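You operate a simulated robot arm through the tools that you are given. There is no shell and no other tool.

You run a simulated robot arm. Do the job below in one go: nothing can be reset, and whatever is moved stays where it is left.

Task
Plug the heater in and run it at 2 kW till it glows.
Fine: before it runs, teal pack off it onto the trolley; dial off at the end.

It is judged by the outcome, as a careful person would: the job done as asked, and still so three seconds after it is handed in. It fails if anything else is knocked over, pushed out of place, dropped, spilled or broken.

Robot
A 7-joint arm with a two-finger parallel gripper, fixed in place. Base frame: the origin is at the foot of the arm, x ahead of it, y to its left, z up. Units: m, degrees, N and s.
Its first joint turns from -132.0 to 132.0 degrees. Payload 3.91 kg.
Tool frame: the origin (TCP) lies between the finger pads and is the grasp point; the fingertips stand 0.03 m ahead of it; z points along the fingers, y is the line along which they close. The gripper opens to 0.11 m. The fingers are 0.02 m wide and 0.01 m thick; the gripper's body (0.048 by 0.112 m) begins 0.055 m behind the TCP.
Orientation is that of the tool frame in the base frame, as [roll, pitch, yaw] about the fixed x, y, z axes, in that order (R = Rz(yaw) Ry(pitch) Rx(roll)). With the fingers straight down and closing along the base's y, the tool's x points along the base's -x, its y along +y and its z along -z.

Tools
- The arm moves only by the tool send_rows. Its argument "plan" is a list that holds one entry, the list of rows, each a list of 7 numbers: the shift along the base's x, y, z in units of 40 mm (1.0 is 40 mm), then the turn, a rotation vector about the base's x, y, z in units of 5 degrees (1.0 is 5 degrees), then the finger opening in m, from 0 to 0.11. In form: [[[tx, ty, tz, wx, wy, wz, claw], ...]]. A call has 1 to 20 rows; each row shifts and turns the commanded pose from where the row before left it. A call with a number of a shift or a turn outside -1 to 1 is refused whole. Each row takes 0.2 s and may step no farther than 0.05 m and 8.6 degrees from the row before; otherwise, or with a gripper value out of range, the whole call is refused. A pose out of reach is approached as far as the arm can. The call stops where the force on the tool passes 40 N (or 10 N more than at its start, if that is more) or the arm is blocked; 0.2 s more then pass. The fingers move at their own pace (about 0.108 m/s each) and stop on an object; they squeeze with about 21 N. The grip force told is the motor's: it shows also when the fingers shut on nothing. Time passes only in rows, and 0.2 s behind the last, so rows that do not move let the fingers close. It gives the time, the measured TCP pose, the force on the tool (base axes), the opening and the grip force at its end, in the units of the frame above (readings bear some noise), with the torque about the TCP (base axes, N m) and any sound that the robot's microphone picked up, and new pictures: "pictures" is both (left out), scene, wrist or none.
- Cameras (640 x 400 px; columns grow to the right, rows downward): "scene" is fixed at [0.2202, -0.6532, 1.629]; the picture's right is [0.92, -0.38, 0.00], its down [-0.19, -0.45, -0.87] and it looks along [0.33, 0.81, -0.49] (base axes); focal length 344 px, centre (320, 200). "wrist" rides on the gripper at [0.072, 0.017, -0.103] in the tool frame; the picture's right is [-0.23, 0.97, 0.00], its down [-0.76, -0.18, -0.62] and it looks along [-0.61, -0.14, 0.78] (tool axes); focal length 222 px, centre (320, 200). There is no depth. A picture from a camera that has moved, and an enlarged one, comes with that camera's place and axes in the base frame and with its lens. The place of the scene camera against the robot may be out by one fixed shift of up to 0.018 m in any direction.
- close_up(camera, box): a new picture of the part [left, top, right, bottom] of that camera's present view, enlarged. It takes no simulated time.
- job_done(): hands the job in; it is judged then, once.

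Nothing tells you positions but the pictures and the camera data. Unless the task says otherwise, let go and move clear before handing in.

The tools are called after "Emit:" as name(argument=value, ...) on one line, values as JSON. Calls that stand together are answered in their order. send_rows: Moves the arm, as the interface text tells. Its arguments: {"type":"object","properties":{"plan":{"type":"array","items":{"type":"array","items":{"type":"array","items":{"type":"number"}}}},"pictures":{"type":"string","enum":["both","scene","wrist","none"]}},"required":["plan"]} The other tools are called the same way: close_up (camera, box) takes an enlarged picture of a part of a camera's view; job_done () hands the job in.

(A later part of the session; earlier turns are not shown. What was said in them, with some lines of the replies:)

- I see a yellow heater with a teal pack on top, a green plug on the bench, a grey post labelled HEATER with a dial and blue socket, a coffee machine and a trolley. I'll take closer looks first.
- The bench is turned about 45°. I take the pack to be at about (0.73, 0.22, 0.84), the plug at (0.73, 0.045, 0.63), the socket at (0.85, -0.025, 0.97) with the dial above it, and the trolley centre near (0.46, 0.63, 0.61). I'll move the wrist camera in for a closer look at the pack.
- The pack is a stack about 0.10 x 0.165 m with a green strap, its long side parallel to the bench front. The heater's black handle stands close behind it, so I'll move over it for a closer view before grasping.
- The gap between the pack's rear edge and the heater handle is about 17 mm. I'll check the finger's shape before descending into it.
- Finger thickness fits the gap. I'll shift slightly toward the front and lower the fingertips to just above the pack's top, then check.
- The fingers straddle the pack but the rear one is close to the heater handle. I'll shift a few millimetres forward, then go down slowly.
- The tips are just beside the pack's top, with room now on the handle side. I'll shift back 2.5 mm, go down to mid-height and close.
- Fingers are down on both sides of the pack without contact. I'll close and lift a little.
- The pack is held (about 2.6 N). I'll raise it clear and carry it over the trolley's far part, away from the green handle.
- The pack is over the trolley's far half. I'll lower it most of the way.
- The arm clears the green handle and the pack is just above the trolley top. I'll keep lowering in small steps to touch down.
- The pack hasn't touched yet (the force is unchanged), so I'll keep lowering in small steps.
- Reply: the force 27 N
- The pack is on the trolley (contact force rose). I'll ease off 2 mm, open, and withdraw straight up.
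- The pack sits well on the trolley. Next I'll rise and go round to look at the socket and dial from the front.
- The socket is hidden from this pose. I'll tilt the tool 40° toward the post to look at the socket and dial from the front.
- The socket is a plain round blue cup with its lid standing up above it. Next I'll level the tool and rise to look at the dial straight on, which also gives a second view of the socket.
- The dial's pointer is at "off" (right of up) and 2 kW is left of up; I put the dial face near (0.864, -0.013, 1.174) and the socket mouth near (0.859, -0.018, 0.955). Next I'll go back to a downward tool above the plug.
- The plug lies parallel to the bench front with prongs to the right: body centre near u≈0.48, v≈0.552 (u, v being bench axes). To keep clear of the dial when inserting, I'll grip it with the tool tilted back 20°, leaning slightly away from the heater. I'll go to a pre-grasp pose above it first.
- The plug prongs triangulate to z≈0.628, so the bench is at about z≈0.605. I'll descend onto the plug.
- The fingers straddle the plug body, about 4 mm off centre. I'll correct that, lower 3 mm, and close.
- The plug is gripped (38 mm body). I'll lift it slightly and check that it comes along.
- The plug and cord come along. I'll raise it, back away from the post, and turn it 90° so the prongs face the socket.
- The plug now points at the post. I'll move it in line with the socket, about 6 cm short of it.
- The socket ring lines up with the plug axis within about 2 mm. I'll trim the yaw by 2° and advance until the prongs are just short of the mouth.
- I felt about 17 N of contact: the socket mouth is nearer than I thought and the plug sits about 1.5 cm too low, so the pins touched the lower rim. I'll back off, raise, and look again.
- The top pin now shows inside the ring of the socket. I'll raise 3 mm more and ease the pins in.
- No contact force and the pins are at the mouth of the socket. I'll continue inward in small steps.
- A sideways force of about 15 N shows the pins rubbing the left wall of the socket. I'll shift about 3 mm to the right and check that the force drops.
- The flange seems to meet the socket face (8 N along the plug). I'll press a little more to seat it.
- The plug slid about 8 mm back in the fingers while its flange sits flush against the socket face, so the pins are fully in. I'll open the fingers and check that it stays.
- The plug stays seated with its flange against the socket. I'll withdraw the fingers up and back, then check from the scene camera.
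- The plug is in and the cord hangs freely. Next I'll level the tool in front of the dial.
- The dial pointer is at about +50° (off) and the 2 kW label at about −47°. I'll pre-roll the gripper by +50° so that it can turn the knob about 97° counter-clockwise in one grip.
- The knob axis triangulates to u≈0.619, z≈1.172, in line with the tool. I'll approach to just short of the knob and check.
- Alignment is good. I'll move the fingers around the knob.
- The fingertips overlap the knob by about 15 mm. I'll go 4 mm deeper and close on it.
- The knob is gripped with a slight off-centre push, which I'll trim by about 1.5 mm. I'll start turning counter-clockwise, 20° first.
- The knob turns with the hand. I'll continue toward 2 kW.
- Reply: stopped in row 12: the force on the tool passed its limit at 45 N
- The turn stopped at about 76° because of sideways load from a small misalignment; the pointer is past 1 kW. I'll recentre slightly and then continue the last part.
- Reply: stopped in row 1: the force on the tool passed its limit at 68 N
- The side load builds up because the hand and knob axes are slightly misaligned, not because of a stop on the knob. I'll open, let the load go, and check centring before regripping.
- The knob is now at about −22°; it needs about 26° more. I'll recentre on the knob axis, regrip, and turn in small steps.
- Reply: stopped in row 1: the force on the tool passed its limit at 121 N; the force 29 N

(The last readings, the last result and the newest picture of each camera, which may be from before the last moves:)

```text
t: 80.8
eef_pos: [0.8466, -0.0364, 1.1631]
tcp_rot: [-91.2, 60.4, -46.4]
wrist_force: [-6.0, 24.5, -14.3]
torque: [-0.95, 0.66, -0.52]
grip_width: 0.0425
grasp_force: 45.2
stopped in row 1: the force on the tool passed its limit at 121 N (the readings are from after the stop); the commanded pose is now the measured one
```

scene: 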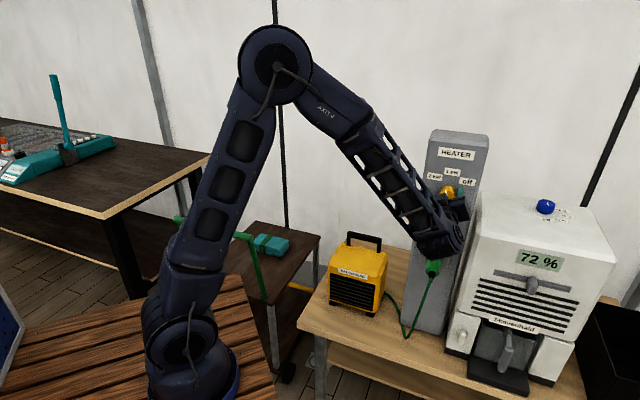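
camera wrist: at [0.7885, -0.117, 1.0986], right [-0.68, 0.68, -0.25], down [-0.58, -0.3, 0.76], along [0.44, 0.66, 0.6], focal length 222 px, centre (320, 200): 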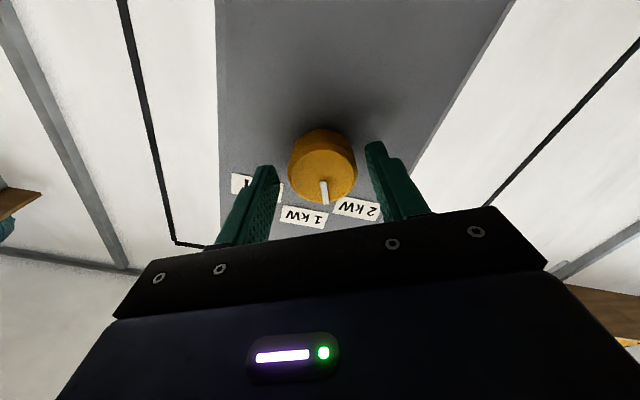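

The hand drifted off at this roll angle, so a wrist joint limit is what stopped the turn. I'll open, back off, and take a new grip from a roll with more room.

Emit:
send_rows(plan=[[[0, 0, 0, 0, 0, 0, 0.07], [0, 0, 0, 0, 0, 0, 0.07], [-0.3, -0.3, 0, 0, 0, 0, 0.075], [-0.4, -0.4, 0, 0, 0, 0, 0.075], [-0.4, -0.4, 0, 0, 0, 0, 0.075], [0, 0, 0, 0, 0, 0, 0.075]]])

Emit:
close_up(camera="scene", box=[320, 130, 480, 310])

Emit:
close_up(camera="wrist", box=[200, 0, 440, 240])

```text
t: 82.2
eef_pos: [0.7998, -0.0846, 1.1656]
tcp_rot: [-90.9, 60.2, -46.4]
wrist_force: [0.0, 0.3, -0.4]
torque: [0.04, 0.01, 0.03]
grip_width: 0.075
grasp_force: 0.0
camera wrist: at [0.7414, -0.1729, 1.096], right [-0.67, 0.68, -0.28], down [-0.6, -0.27, 0.75], along [0.44, 0.68, 0.59], focal length 222 px, centre (320, 200)
```

scene: 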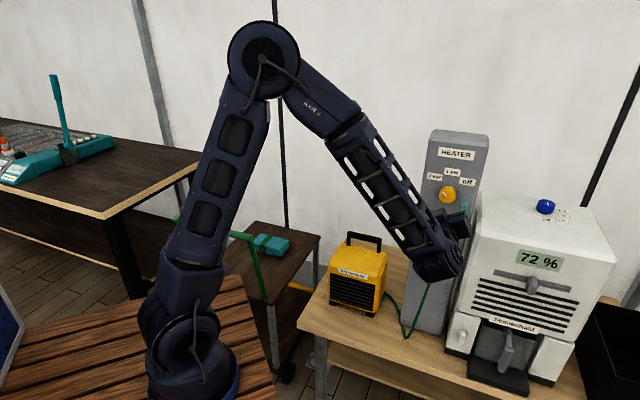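
wrist: 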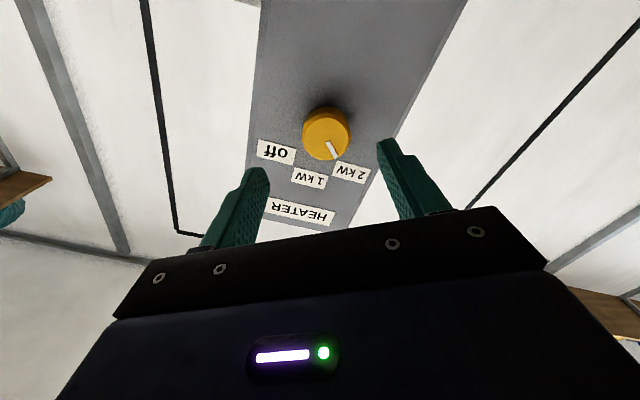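

```text
2.22 times, centred on (400, 220) of scene
camera zoom: at [0.2202, -0.6532, 1.629], right [0.92, -0.38, 0.0], down [-0.19, -0.45, -0.87], along [0.33, 0.81, -0.49], focal length 763 px, centre (142, 156)
```

zoom: 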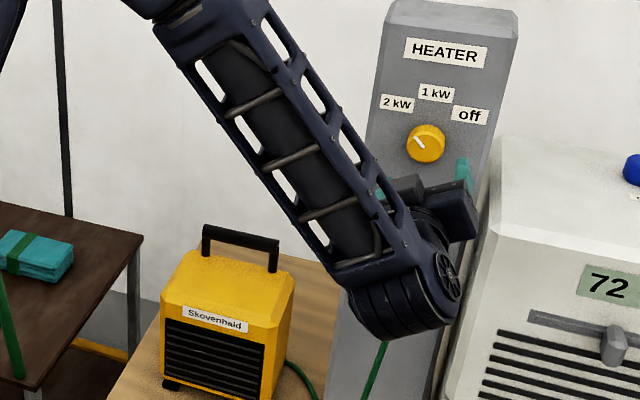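

```text
1.67 times, centred on (320, 120) of wrist
camera zoom: at [0.7414, -0.1729, 1.096], right [-0.67, 0.68, -0.28], down [-0.6, -0.27, 0.75], along [0.44, 0.68, 0.59], focal length 370 px, centre (320, 333)
```

zoom: 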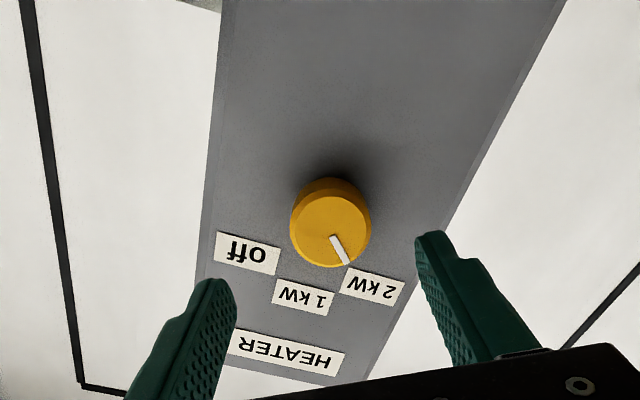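

Emit:
close_up(camera="scene", box=[415, 140, 485, 210])

Emit:
close_up(camera="scene", box=[320, 225, 400, 325])

```text
5.71 times, centred on (450, 175) of scene
camera zoom: at [0.2202, -0.6532, 1.629], right [0.92, -0.38, 0.0], down [-0.19, -0.45, -0.87], along [0.33, 0.81, -0.49], focal length 1963 px, centre (-423, 343)
```

zoom: 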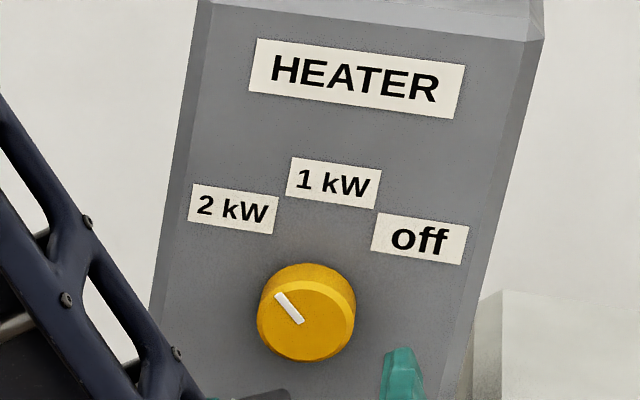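

```text
4.00 times, centred on (360, 275) of scene
camera zoom: at [0.2202, -0.6532, 1.629], right [0.92, -0.38, 0.0], down [-0.19, -0.45, -0.87], along [0.33, 0.81, -0.49], focal length 1374 px, centre (160, -100)
```

zoom: 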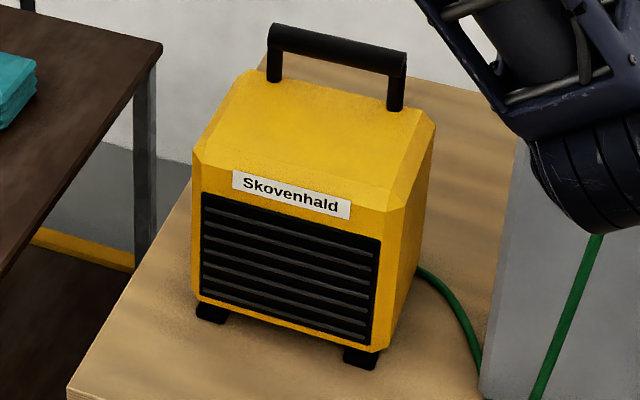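

The dial now points at 2 kW (it settled at about −44°), but the heater isn't glowing yet. While waiting, I'll back off a little, fix the tool's aim, and roll the other way to learn how far the wrist can go for turning it off.

Emit:
send_rows(plan=[[[-0.64, -0.42, 0.16, 0.064, -0.064, 0.124, 0.075], [0, 0, 0, 0.707, 0.707, 0, 0.075], [0, 0, 0, 0.707, 0.707, 0, 0.075], [0, 0, 0, 0.707, 0.707, 0, 0.075], [0, 0, 0, 0.707, 0.707, 0, 0.075], [0, 0, 0, 0.707, 0.707, 0, 0.075], [0, 0, 0, 0.707, 0.707, 0, 0.075], [0, 0, 0, 0.707, 0.707, 0, 0.075], [0, 0, 0, 0.707, 0.707, 0, 0.075], [0, 0, 0, 0.707, 0.707, 0, 0.075], [0, 0, 0, 0.707, 0.707, 0, 0.075], [0, 0, 0, 0.707, 0.707, 0, 0.075], [0, 0, 0, 0.707, 0.707, 0, 0.075], [0, 0, 0, 0.707, 0.707, 0, 0.075], [0, 0, 0, 0.707, 0.707, 0, 0.075], [0, 0, 0, 0.707, 0.707, 0, 0.075], [0, 0, 0, 0.707, 0.707, 0, 0.075]]])

Emit:
close_up(camera="scene", box=[320, 130, 480, 330])

```text
t: 85.8
eef_pos: [0.7756, -0.1, 1.1719]
tcp_rot: [90.0, 39.6, 134.9]
wrist_force: [0.4, 0.5, 0.3]
torque: [0.02, -0.01, -0.01]
grip_width: 0.075
grasp_force: 0.2
camera wrist: at [0.6559, -0.127, 1.1391], right [-0.32, 0.32, 0.89], down [0.05, -0.94, 0.35], along [0.95, 0.16, 0.28], focal length 222 px, centre (320, 200)
```

scene: 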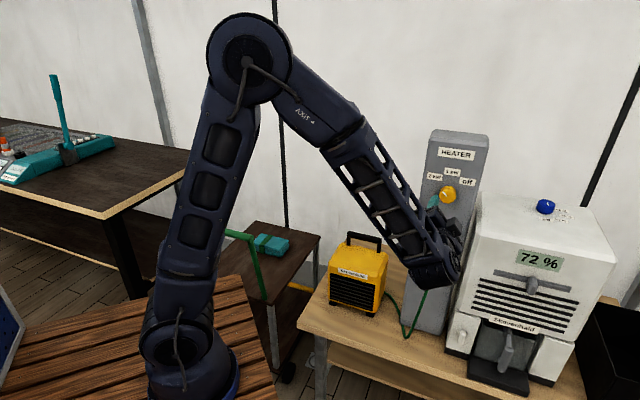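
wrist: 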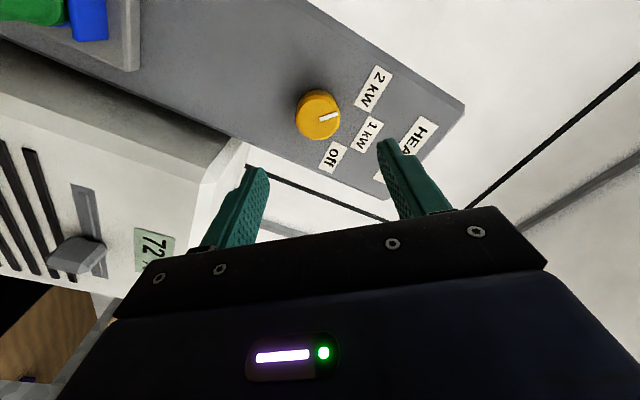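

```text
2.00 times, centred on (400, 230) of scene
camera zoom: at [0.2202, -0.6532, 1.629], right [0.92, -0.38, 0.0], down [-0.19, -0.45, -0.87], along [0.33, 0.81, -0.49], focal length 687 px, centre (160, 140)
```

zoom: 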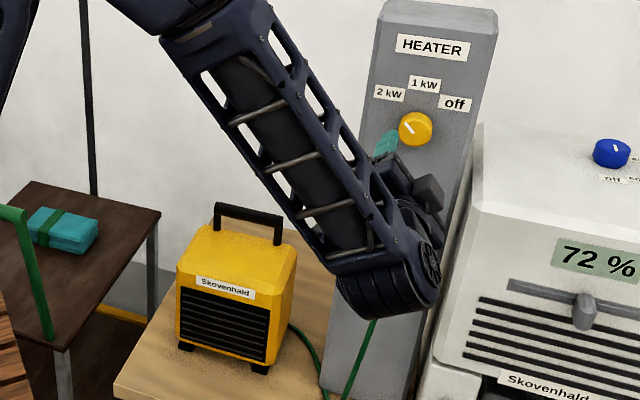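

The dial still points at 2 kW. I'll wait and watch the heater for a glow.

Emit:
send_rows(plan=[[[0, 0, 0, 0, 0, 0, 0.075], [0, 0, 0, 0, 0, 0, 0.075], [0, 0, 0, 0, 0, 0, 0.075], [0, 0, 0, 0, 0, 0, 0.075], [0, 0, 0, 0, 0, 0, 0.075], [0, 0, 0, 0, 0, 0, 0.075], [0, 0, 0, 0, 0, 0, 0.075], [0, 0, 0, 0, 0, 0, 0.075], [0, 0, 0, 0, 0, 0, 0.075], [0, 0, 0, 0, 0, 0, 0.075], [0, 0, 0, 0, 0, 0, 0.075], [0, 0, 0, 0, 0, 0, 0.075], [0, 0, 0, 0, 0, 0, 0.075], [0, 0, 0, 0, 0, 0, 0.075], [0, 0, 0, 0, 0, 0, 0.075], [0, 0, 0, 0, 0, 0, 0.075], [0, 0, 0, 0, 0, 0, 0.075], [0, 0, 0, 0, 0, 0, 0.075], [0, 0, 0, 0, 0, 0, 0.075], [0, 0, 0, 0, 0, 0, 0.075]]], pictures="none")

Emit:
close_up(camera="scene", box=[320, 225, 400, 325])

Emit:
close_up(camera="wrist", box=[200, 0, 440, 220])

```text
t: 90.0
eef_pos: [0.7761, -0.0993, 1.1721]
tcp_rot: [89.9, 39.8, 134.9]
wrist_force: [-0.5, 0.5, -0.8]
torque: [-0.02, 0.02, 0.03]
grip_width: 0.0753
grasp_force: 0.0
```

```text
4.00 times, centred on (360, 275) of scene
camera zoom: at [0.2202, -0.6532, 1.629], right [0.92, -0.38, 0.0], down [-0.19, -0.45, -0.87], along [0.33, 0.81, -0.49], focal length 1374 px, centre (160, -100)
```

zoom: 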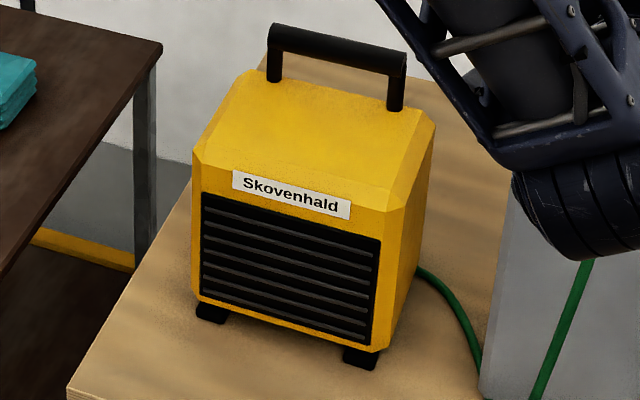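

```text
1.82 times, centred on (320, 110) of wrist
camera zoom: at [0.656, -0.1269, 1.1391], right [-0.32, 0.32, 0.89], down [0.05, -0.94, 0.35], along [0.95, 0.16, 0.28], focal length 404 px, centre (320, 364)
```

zoom: 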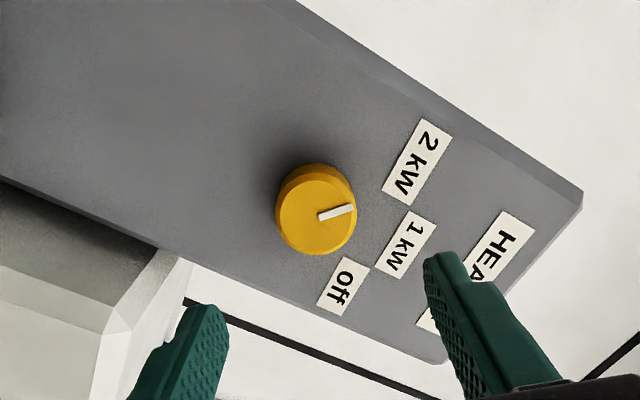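

There's no glow yet. Measured again, the dial is at about −43° while the 2 kW mark is near −50°, so it may be a few degrees short. I'll roll to a comfortable angle, approach, and regrip to turn it the rest of the way.

Emit:
send_rows(plan=[[[0, 0, 0, -0.707, -0.707, 0, 0.075], [0, 0, 0, -0.707, -0.707, 0, 0.075], [0, 0, 0, -0.707, -0.707, 0, 0.075], [0, 0, 0, -0.707, -0.707, 0, 0.075], [0, 0, 0, -0.707, -0.707, 0, 0.075], [0, 0, 0, -0.707, -0.707, 0, 0.075], [0.4, 0.4, 0, 0, 0, 0, 0.075], [0.4, 0.4, 0, 0, 0, 0, 0.075], [0.4, 0.4, 0, 0, 0, 0, 0.075], [0.3, 0.3, 0, 0, 0, 0, 0.075], [0.2, 0.2, 0, 0, 0, 0, 0.075], [0.13, 0.13, 0, 0, 0, 0, 0.075], [0, 0, 0, 0, 0, 0, 0.075]]])

Emit:
close_up(camera="wrist", box=[200, 60, 440, 240])

Emit:
close_up(camera="scene", box=[320, 130, 480, 330])

```text
t: 92.8
eef_pos: [0.8498, -0.0275, 1.1727]
tcp_rot: [89.8, 69.7, 134.9]
wrist_force: [0.0, 0.5, -0.7]
torque: [-0.03, 0.01, -0.04]
grip_width: 0.0748
grasp_force: 0.1
camera wrist: at [0.7478, -0.0712, 1.1112], right [-0.59, 0.59, 0.55], down [-0.14, -0.75, 0.65], along [0.79, 0.31, 0.52], focal length 222 px, centre (320, 200)
```

scene: 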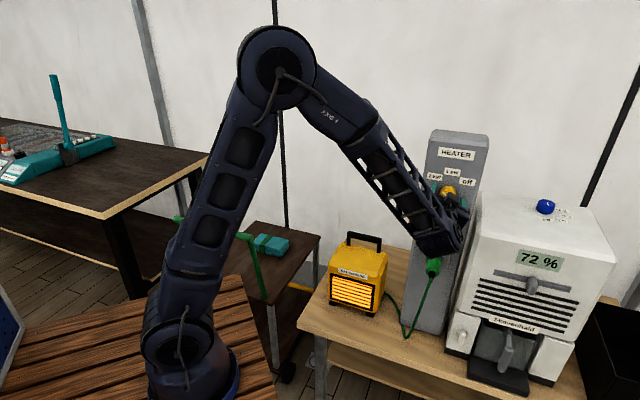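
wrist: 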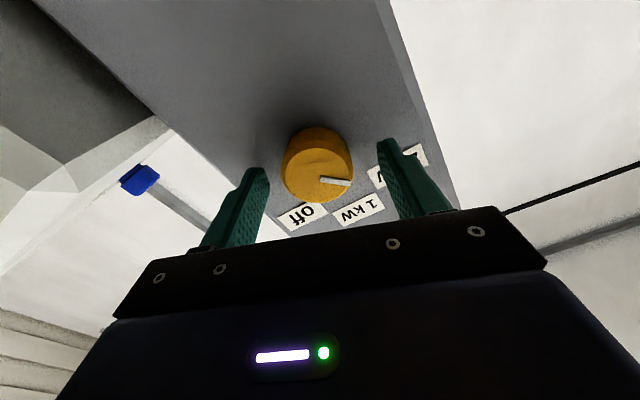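

```text
2.22 times, centred on (320, 150) of wrist
camera zoom: at [0.7478, -0.0712, 1.1112], right [-0.59, 0.59, 0.55], down [-0.14, -0.75, 0.65], along [0.79, 0.31, 0.52], focal length 494 px, centre (320, 311)
```

zoom: 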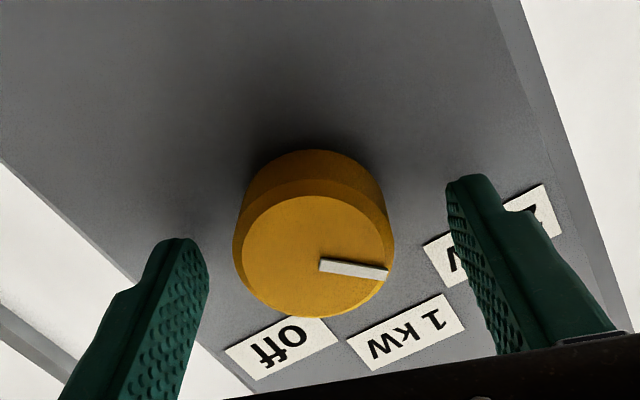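

```text
2.00 times, centred on (400, 230) of scene
camera zoom: at [0.2202, -0.6532, 1.629], right [0.92, -0.38, 0.0], down [-0.19, -0.45, -0.87], along [0.33, 0.81, -0.49], focal length 687 px, centre (160, 140)
```

zoom: 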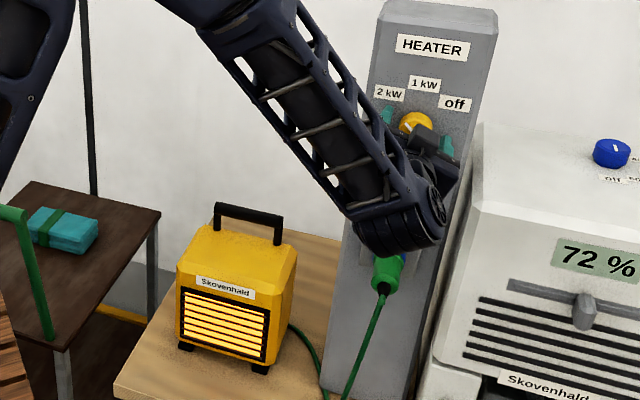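

The heater is glowing at 2 kW. Now I'll turn the dial off: first I'll roll the open fingers back around the knob to −20° so there's room to turn clockwise.

Emit:
send_rows(plan=[[[0, 0, 0, -0.707, -0.707, 0, 0.08], [0, 0, 0, -0.707, -0.707, 0, 0.08], [0, 0, 0, -0.707, -0.707, 0, 0.08], [0, 0, 0, -0.707, -0.707, 0, 0.08], [0, 0, 0, -0.707, -0.707, 0, 0.08], [0, 0, 0, -0.707, -0.707, 0, 0.08], [0, 0, 0, -0.707, -0.707, 0, 0.08], [0, 0, 0, 0, 0, 0, 0.08]]], pictures="wrist")

Emit:
close_up(camera="wrist", box=[200, 60, 440, 240])

```text
t: 94.6
eef_pos: [0.8511, -0.0276, 1.1725]
tcp_rot: [-89.9, 75.2, -44.9]
wrist_force: [0.8, -0.3, -0.3]
torque: [0.02, 0.0, -0.03]
grip_width: 0.08
grasp_force: 0.1
camera wrist: at [0.7783, -0.102, 1.0983], right [-0.71, 0.71, -0.03], down [-0.46, -0.43, 0.78], along [0.54, 0.57, 0.62], focal length 222 px, centre (320, 200)
```

wrist: 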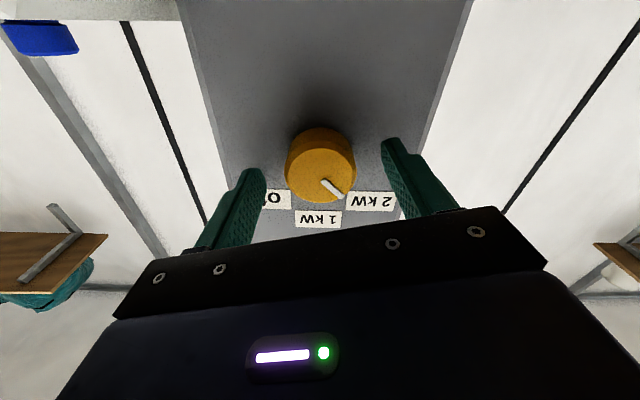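

```text
2.22 times, centred on (320, 150) of wrist
camera zoom: at [0.7783, -0.102, 1.0983], right [-0.71, 0.71, -0.03], down [-0.46, -0.43, 0.78], along [0.54, 0.57, 0.62], focal length 494 px, centre (320, 311)
```

zoom: 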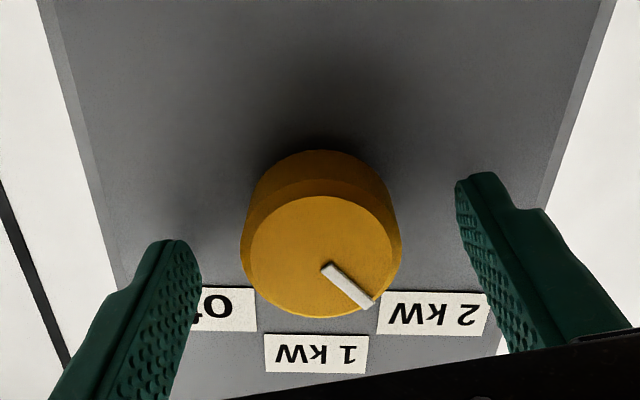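

The tool is well centred at a roll of −15°. I'll close and turn clockwise in stages.

Emit:
send_rows(plan=[[[0.03, 0.03, 0, 0, 0, 0, 0.08], [0, 0, 0, 0, 0, 0, 0.02], [0, 0, 0, 0, 0, 0, 0.02], [0, 0, 0, 0, 0, 0, 0.02], [0, 0, 0, 0.707, 0.707, 0, 0.02], [0, 0, 0, 0.707, 0.707, 0, 0.02], [0, 0, 0, 0.707, 0.707, 0, 0.02], [0, 0, 0, 0, 0, 0, 0.02]]], pictures="none")

```text
t: 96.4
eef_pos: [0.8501, -0.0256, 1.1729]
tcp_rot: [89.9, 89.6, 134.9]
wrist_force: [-8.7, 0.7, -11.3]
torque: [0.26, -0.24, -0.4]
grip_width: 0.0435
grasp_force: 45.1
```

Emit:
send_rows(plan=[[[-0.014, 0.003, -0.02, 0.707, 0.707, 0, 0.02], [0, 0, 0, 0.707, 0.707, 0, 0.02], [0, 0, 0, 0.707, 0.707, 0, 0.02], [0, 0, 0, 0.707, 0.707, 0, 0.02], [0, 0, 0, 0, 0, 0, 0.02]]], pictures="none")

```text
t: 97.6
eef_pos: [0.8516, -0.0253, 1.1726]
tcp_rot: [89.6, 69.8, 134.6]
wrist_force: [26.4, -3.7, 10.2]
torque: [-0.15, 0.07, -1.15]
grip_width: 0.0439
grasp_force: 45.1
```

The side load is building again, so I'll open to release it, regrip, and continue.

Emit:
send_rows(plan=[[[0, 0, 0, 0, 0, 0, 0.06], [0, 0, 0, 0, 0, 0, 0.06], [0, 0, 0, 0, 0, 0, 0.06]]])

Emit:
close_up(camera="wrist", box=[200, 60, 440, 240])

Emit:
close_up(camera="scene", box=[320, 130, 480, 330])

```text
t: 98.4
eef_pos: [0.8505, -0.0246, 1.1715]
tcp_rot: [89.8, 69.7, 134.9]
wrist_force: [0.1, 0.8, -0.4]
torque: [0.02, -0.02, -0.02]
grip_width: 0.0599
grasp_force: 0.1
camera wrist: at [0.7479, -0.0703, 1.1097], right [-0.59, 0.59, 0.55], down [-0.14, -0.75, 0.65], along [0.79, 0.31, 0.52], focal length 222 px, centre (320, 200)
```

scene: 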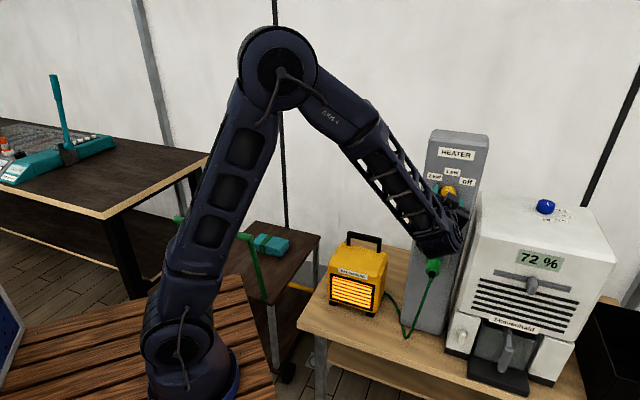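
wrist: 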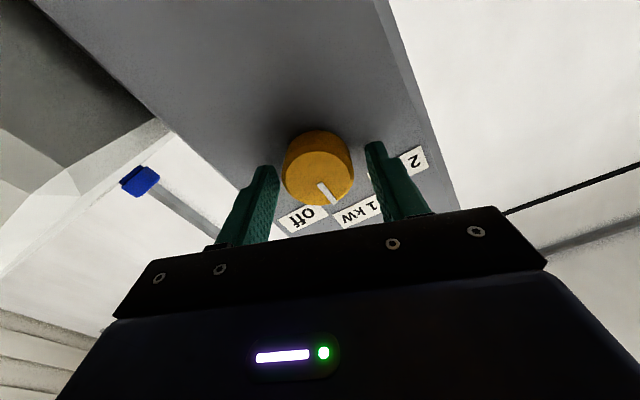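

```text
2.22 times, centred on (320, 150) of wrist
camera zoom: at [0.7479, -0.0703, 1.1097], right [-0.59, 0.59, 0.55], down [-0.14, -0.75, 0.65], along [0.79, 0.31, 0.52], focal length 494 px, centre (320, 311)
```

zoom: 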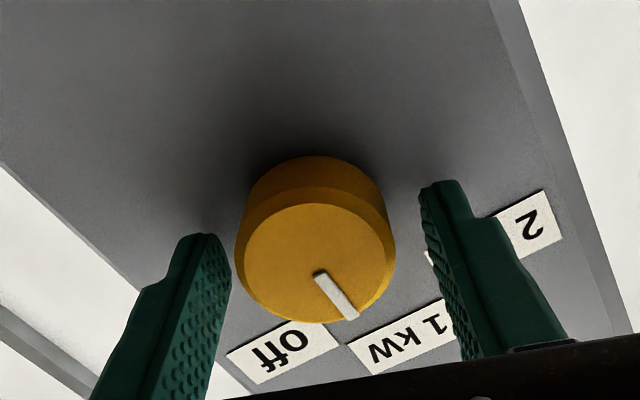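

```text
2.00 times, centred on (400, 230) of scene
camera zoom: at [0.2202, -0.6532, 1.629], right [0.92, -0.38, 0.0], down [-0.19, -0.45, -0.87], along [0.33, 0.81, -0.49], focal length 687 px, centre (160, 140)
```

zoom: 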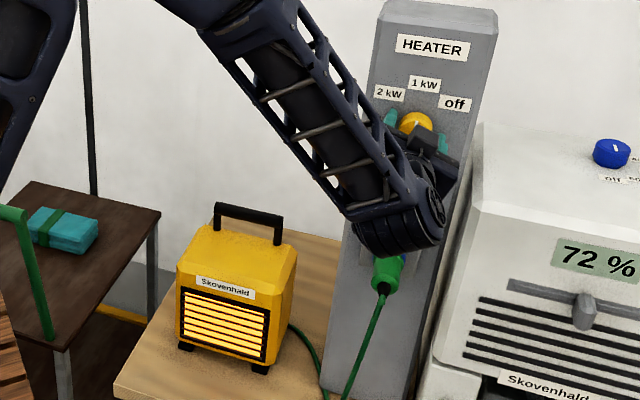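

The knob is near 1 kW now. I'll regrip here and turn 30° more clockwise.

Emit:
send_rows(plan=[[[0.017, -0.017, -0.008, 0, 0, 0, 0.06], [0, 0, 0, 0, 0, 0, 0.02], [0, 0, 0, 0, 0, 0, 0.02], [0, 0, 0, 0.707, 0.707, 0, 0.02], [0, 0, 0, 0.707, 0.707, 0, 0.02], [0, 0, 0, 0.707, 0.707, 0, 0.02], [0, 0, 0, 0.707, 0.707, 0, 0.02], [0, 0, 0, 0.707, 0.707, 0, 0.02], [0, 0, 0, 0.707, 0.707, 0, 0.02], [0, 0, 0, 0, 0, 0, 0.02]]], pictures="wrist")

Emit:
close_up(camera="wrist", box=[200, 60, 440, 240])

```text
t: 100.6
eef_pos: [0.8513, -0.0277, 1.1707]
tcp_rot: [90.1, 39.6, 135.0]
wrist_force: [-0.3, -5.4, -17.3]
torque: [0.05, -0.06, -0.07]
grip_width: 0.0432
grasp_force: 45.4
camera wrist: at [0.7309, -0.0534, 1.138], right [-0.32, 0.32, 0.89], down [0.05, -0.94, 0.35], along [0.95, 0.16, 0.28], focal length 222 px, centre (320, 200)
```

wrist: 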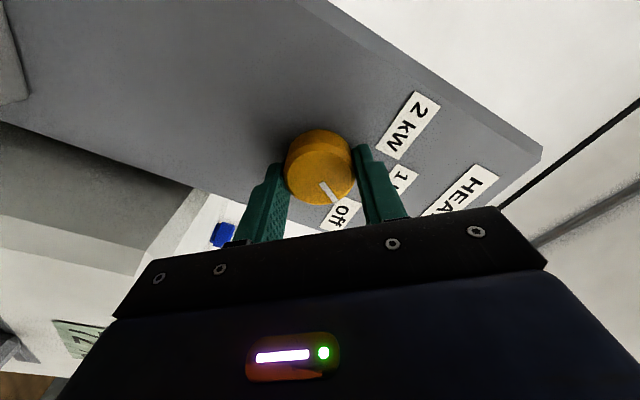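

```text
2.22 times, centred on (320, 150) of wrist
camera zoom: at [0.7309, -0.0534, 1.138], right [-0.32, 0.32, 0.89], down [0.05, -0.94, 0.35], along [0.95, 0.16, 0.28], focal length 494 px, centre (320, 311)
```

zoom: 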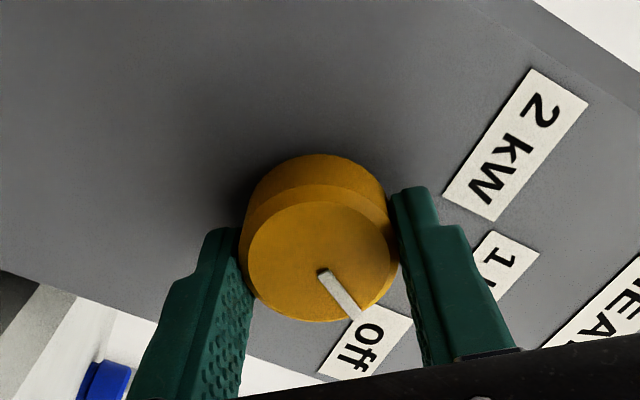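

About 28° remain. I'll open, roll back, regrip and finish.

Emit:
send_rows(plan=[[[0, 0, 0, 0, 0, 0, 0.065], [0, 0, 0, 0, 0, 0, 0.065], [0, 0, 0, -0.707, -0.707, 0, 0.065], [0, 0, 0, -0.707, -0.707, 0, 0.065], [0, 0, 0, -0.707, -0.707, 0, 0.065], [0, 0, 0, -0.707, -0.707, 0, 0.065], [0, 0, 0, -0.707, -0.707, 0, 0.065], [0, 0, 0, -0.707, -0.707, 0, 0.065], [0, 0, 0, 0, 0, 0, 0.02], [0, 0, 0, 0, 0, 0, 0.02], [0, 0, 0, 0.707, 0.707, 0, 0.02], [0, 0, 0, 0.707, 0.707, 0, 0.02], [0, 0, 0, 0.707, 0.707, 0, 0.02], [0, 0, 0, 0.707, 0.707, 0, 0.02], [0, 0, 0, 0.707, 0.707, 0, 0.02], [0, 0, 0, 0, 0, 0, 0.02]]])

Emit:
close_up(camera="wrist", box=[200, 60, 440, 240])

Emit:
close_up(camera="scene", box=[320, 130, 480, 330])

```text
t: 104.0
eef_pos: [0.8514, -0.0265, 1.1708]
tcp_rot: [89.9, 44.7, 134.9]
wrist_force: [14.8, -0.1, 3.9]
torque: [-0.14, -0.04, -1.16]
grip_width: 0.0432
grasp_force: 44.8
camera wrist: at [0.7337, -0.0553, 1.1327], right [-0.37, 0.37, 0.85], down [0.03, -0.91, 0.41], along [0.93, 0.18, 0.33], focal length 222 px, centre (320, 200)
```

scene: 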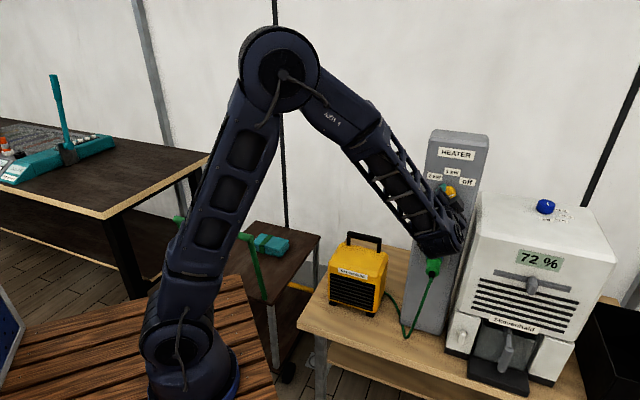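
wrist: 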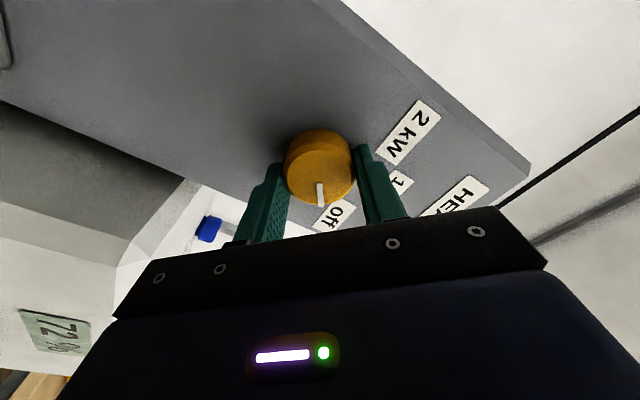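

```text
2.22 times, centred on (320, 150) of wrist
camera zoom: at [0.7337, -0.0553, 1.1327], right [-0.37, 0.37, 0.85], down [0.03, -0.91, 0.41], along [0.93, 0.18, 0.33], focal length 494 px, centre (320, 311)
```

zoom: 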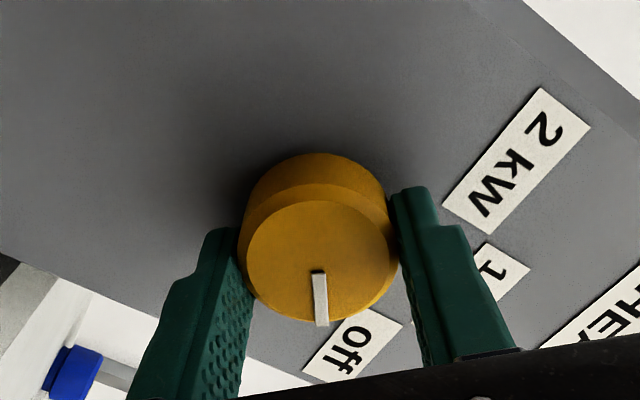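

```text
2.00 times, centred on (400, 230) of scene
camera zoom: at [0.2202, -0.6532, 1.629], right [0.92, -0.38, 0.0], down [-0.19, -0.45, -0.87], along [0.33, 0.81, -0.49], focal length 687 px, centre (160, 140)
```

zoom: 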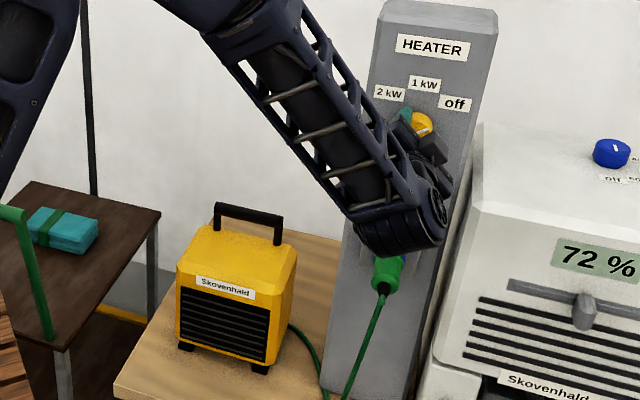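

The glow is out and the pointer is nearly back at "off". I'll turn the last 5–6°, then release and compare with the start.

Emit:
send_rows(plan=[[[0, 0, 0, 0.707, 0.707, 0, 0.02], [0, 0, 0, 0.14, 0.14, 0, 0.02], [0, 0, 0, 0, 0, 0, 0.02], [0, 0, 0, 0, 0, 0, 0.07], [0, 0, 0, 0, 0, 0, 0.075], [-0.3, -0.3, 0, 0, 0, 0, 0.075], [-0.5, -0.5, 0, 0, 0, 0, 0.075], [-0.6, -0.6, 0, 0, 0, 0, 0.075], [-0.6, -0.6, 0, 0, 0, 0, 0.075], [0, 0, 0, 0, 0, 0, 0.075]]])

Emit:
close_up(camera="scene", box=[415, 140, 485, 210])

Emit:
close_up(camera="wrist", box=[220, 0, 420, 200])

```text
t: 106.2
eef_pos: [0.7714, -0.1064, 1.1711]
tcp_rot: [90.0, 38.8, 135.0]
wrist_force: [-0.4, -0.1, -0.3]
torque: [0.0, -0.01, -0.06]
grip_width: 0.0753
grasp_force: 0.0
camera wrist: at [0.6499, -0.133, 1.1394], right [-0.31, 0.31, 0.9], down [0.06, -0.94, 0.34], along [0.95, 0.16, 0.27], focal length 222 px, centre (320, 200)
```

scene: 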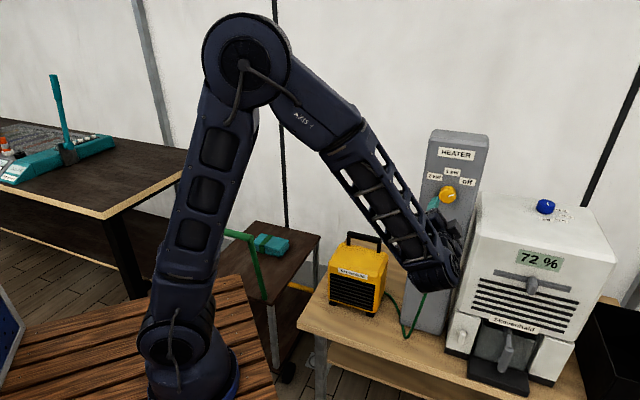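
wrist: 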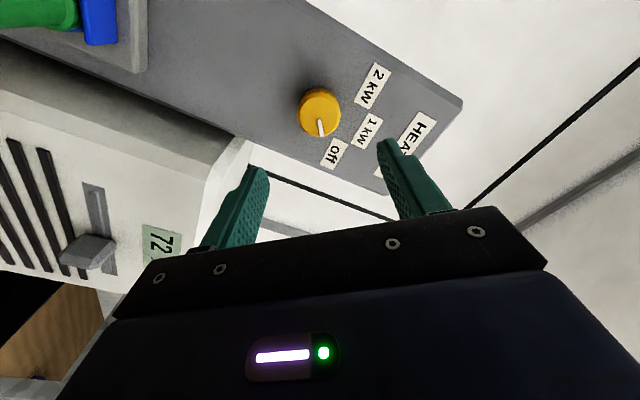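

```text
5.71 times, centred on (450, 175) of scene
camera zoom: at [0.2202, -0.6532, 1.629], right [0.92, -0.38, 0.0], down [-0.19, -0.45, -0.87], along [0.33, 0.81, -0.49], focal length 1963 px, centre (-423, 343)
```

zoom: 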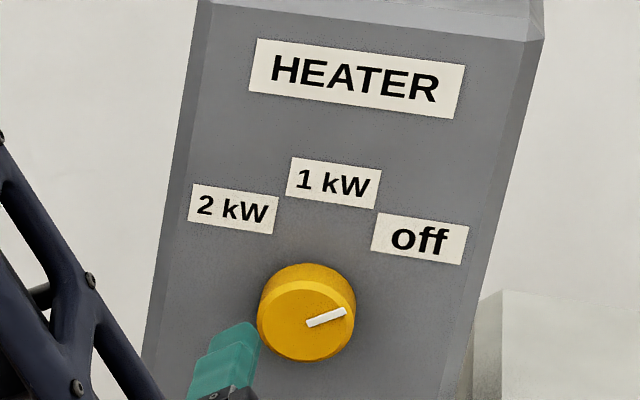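

```text
2.00 times, centred on (320, 100) of wrist
camera zoom: at [0.6499, -0.133, 1.1394], right [-0.31, 0.31, 0.9], down [0.06, -0.94, 0.34], along [0.95, 0.16, 0.27], focal length 444 px, centre (320, 400)
```

zoom: 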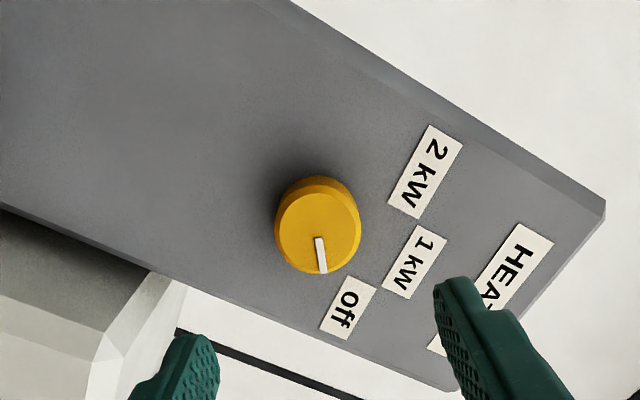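

The dial pointer matches its starting "off" position exactly. I'll move the arm well clear and check everything.

Emit:
send_rows(plan=[[[-0.6, -0.6, 0.2, 0, 0, 0, 0.075], [-0.6, -0.6, 0.3, 0, 0, 0, 0.075], [-0.6, -0.4, 0.5, 0, 0, 0, 0.075], [-0.5, -0.3, 0.7, 0, 0, 0, 0.075], [-0.3, 0.3, 0.8, 0, 0, 0, 0.075], [-0.2, 0.5, 0.8, 0, 0, 0, 0.075], [0, 0.6, 0.7, 0, 0, 0, 0.075], [0, 0.6, 0.6, 0, 0, 0, 0.075], [0, 0, 0, 0, 0, 0, 0.075]]])

Emit:
close_up(camera="scene", box=[320, 130, 500, 360])

Emit:
close_up(camera="scene", box=[400, 220, 470, 300])

Emit:
close_up(camera="scene", box=[180, 190, 340, 320])

```text
t: 108.2
eef_pos: [0.6594, -0.1013, 1.3566]
tcp_rot: [89.9, 38.9, 135.0]
wrist_force: [0.5, -0.4, -0.6]
torque: [0.01, 0.01, 0.03]
grip_width: 0.0749
grasp_force: 0.1
camera wrist: at [0.5385, -0.128, 1.3237], right [-0.31, 0.31, 0.9], down [0.06, -0.94, 0.34], along [0.95, 0.16, 0.27], focal length 222 px, centre (320, 200)
```

scene: 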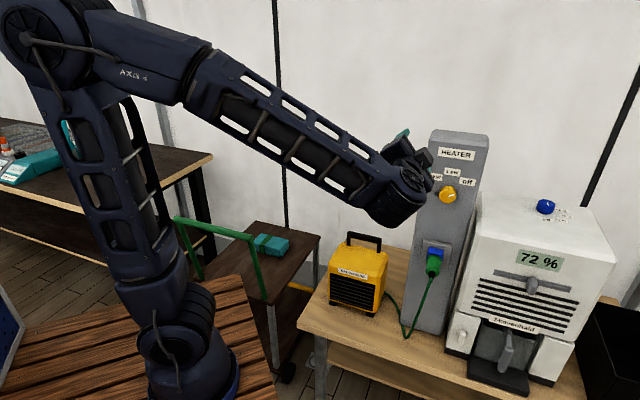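
wrist: 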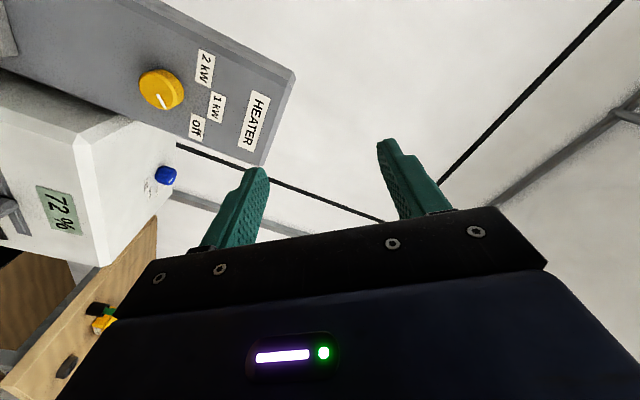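

```text
1.74 times, centred on (410, 245) of scene
camera zoom: at [0.2202, -0.6532, 1.629], right [0.92, -0.38, 0.0], down [-0.19, -0.45, -0.87], along [0.33, 0.81, -0.49], focal length 597 px, centre (164, 122)
```

zoom: 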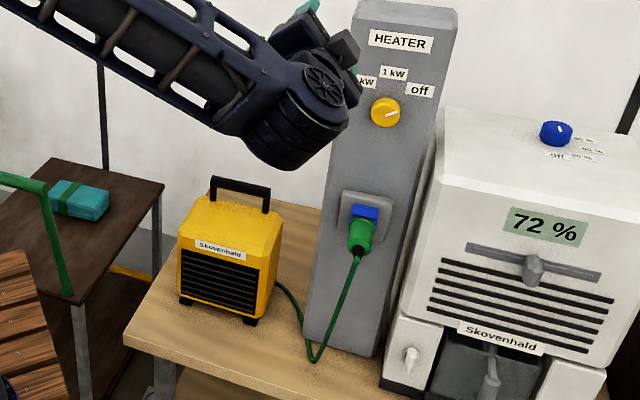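

```text
5.00 times, centred on (435, 260) of scene
camera zoom: at [0.2202, -0.6532, 1.629], right [0.92, -0.38, 0.0], down [-0.19, -0.45, -0.87], along [0.33, 0.81, -0.49], focal length 1718 px, centre (-255, -100)
```

zoom: 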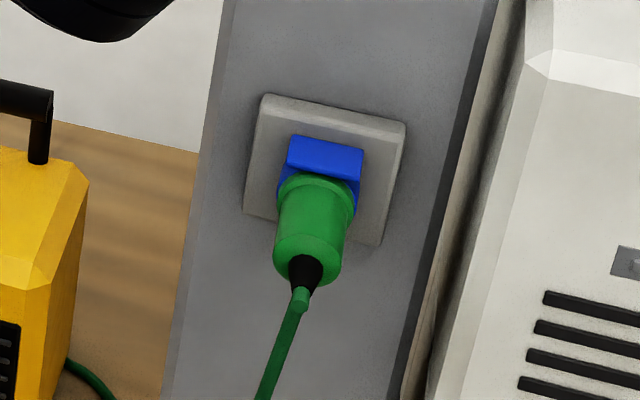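

```text
3.08 times, centred on (260, 255) of scene
camera zoom: at [0.2202, -0.6532, 1.629], right [0.92, -0.38, 0.0], down [-0.19, -0.45, -0.87], along [0.33, 0.81, -0.49], focal length 1057 px, centre (505, 31)
```

zoom: 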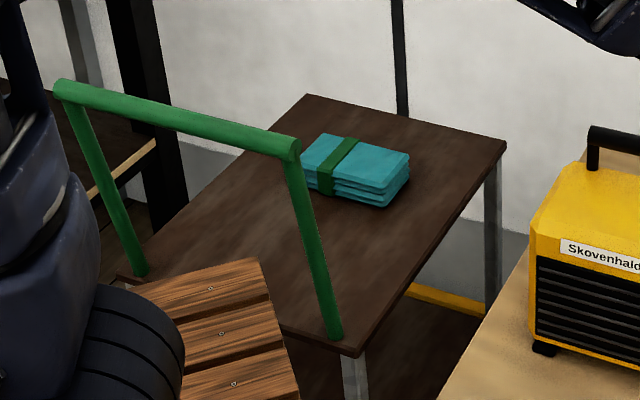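

The plug is seated in the socket, the heater has glowed at 2 kW and gone dark again, and the dial is back at off. The pack lies flat on the trolley, nothing else has moved and the arm is clear, so I'm handing the job in.

Emit:
job_done()

```text
The job is handed in.
```

The heater is plugged in. It ran with the dial at 2 kW until it glowed, and the dial is now back at off. I've handed the job in; no verdict has come back yet.

- **Teal pack:** I moved it onto the trolley before anything was switched on. It lies flat there.
- **Plug:** it is fully in the blue socket with its flange against the face, and the cord hangs free.
- **Run:** the first turn stopped at a wrist joint limit, but the dial still ended pointing at the 2 kW label. The heater was glowing when I checked about 12 seconds later.
- **Dial off:** turning it back took several grips. The glow went out, and the pointer sits where it was at the start.

While I was turning the dial, the force on the knob briefly peaked at about 121 N. I saw no damage or movement of the post afterwards. Nothing else was knocked or moved as far as the cameras show. The gripper is open and the arm is clear.
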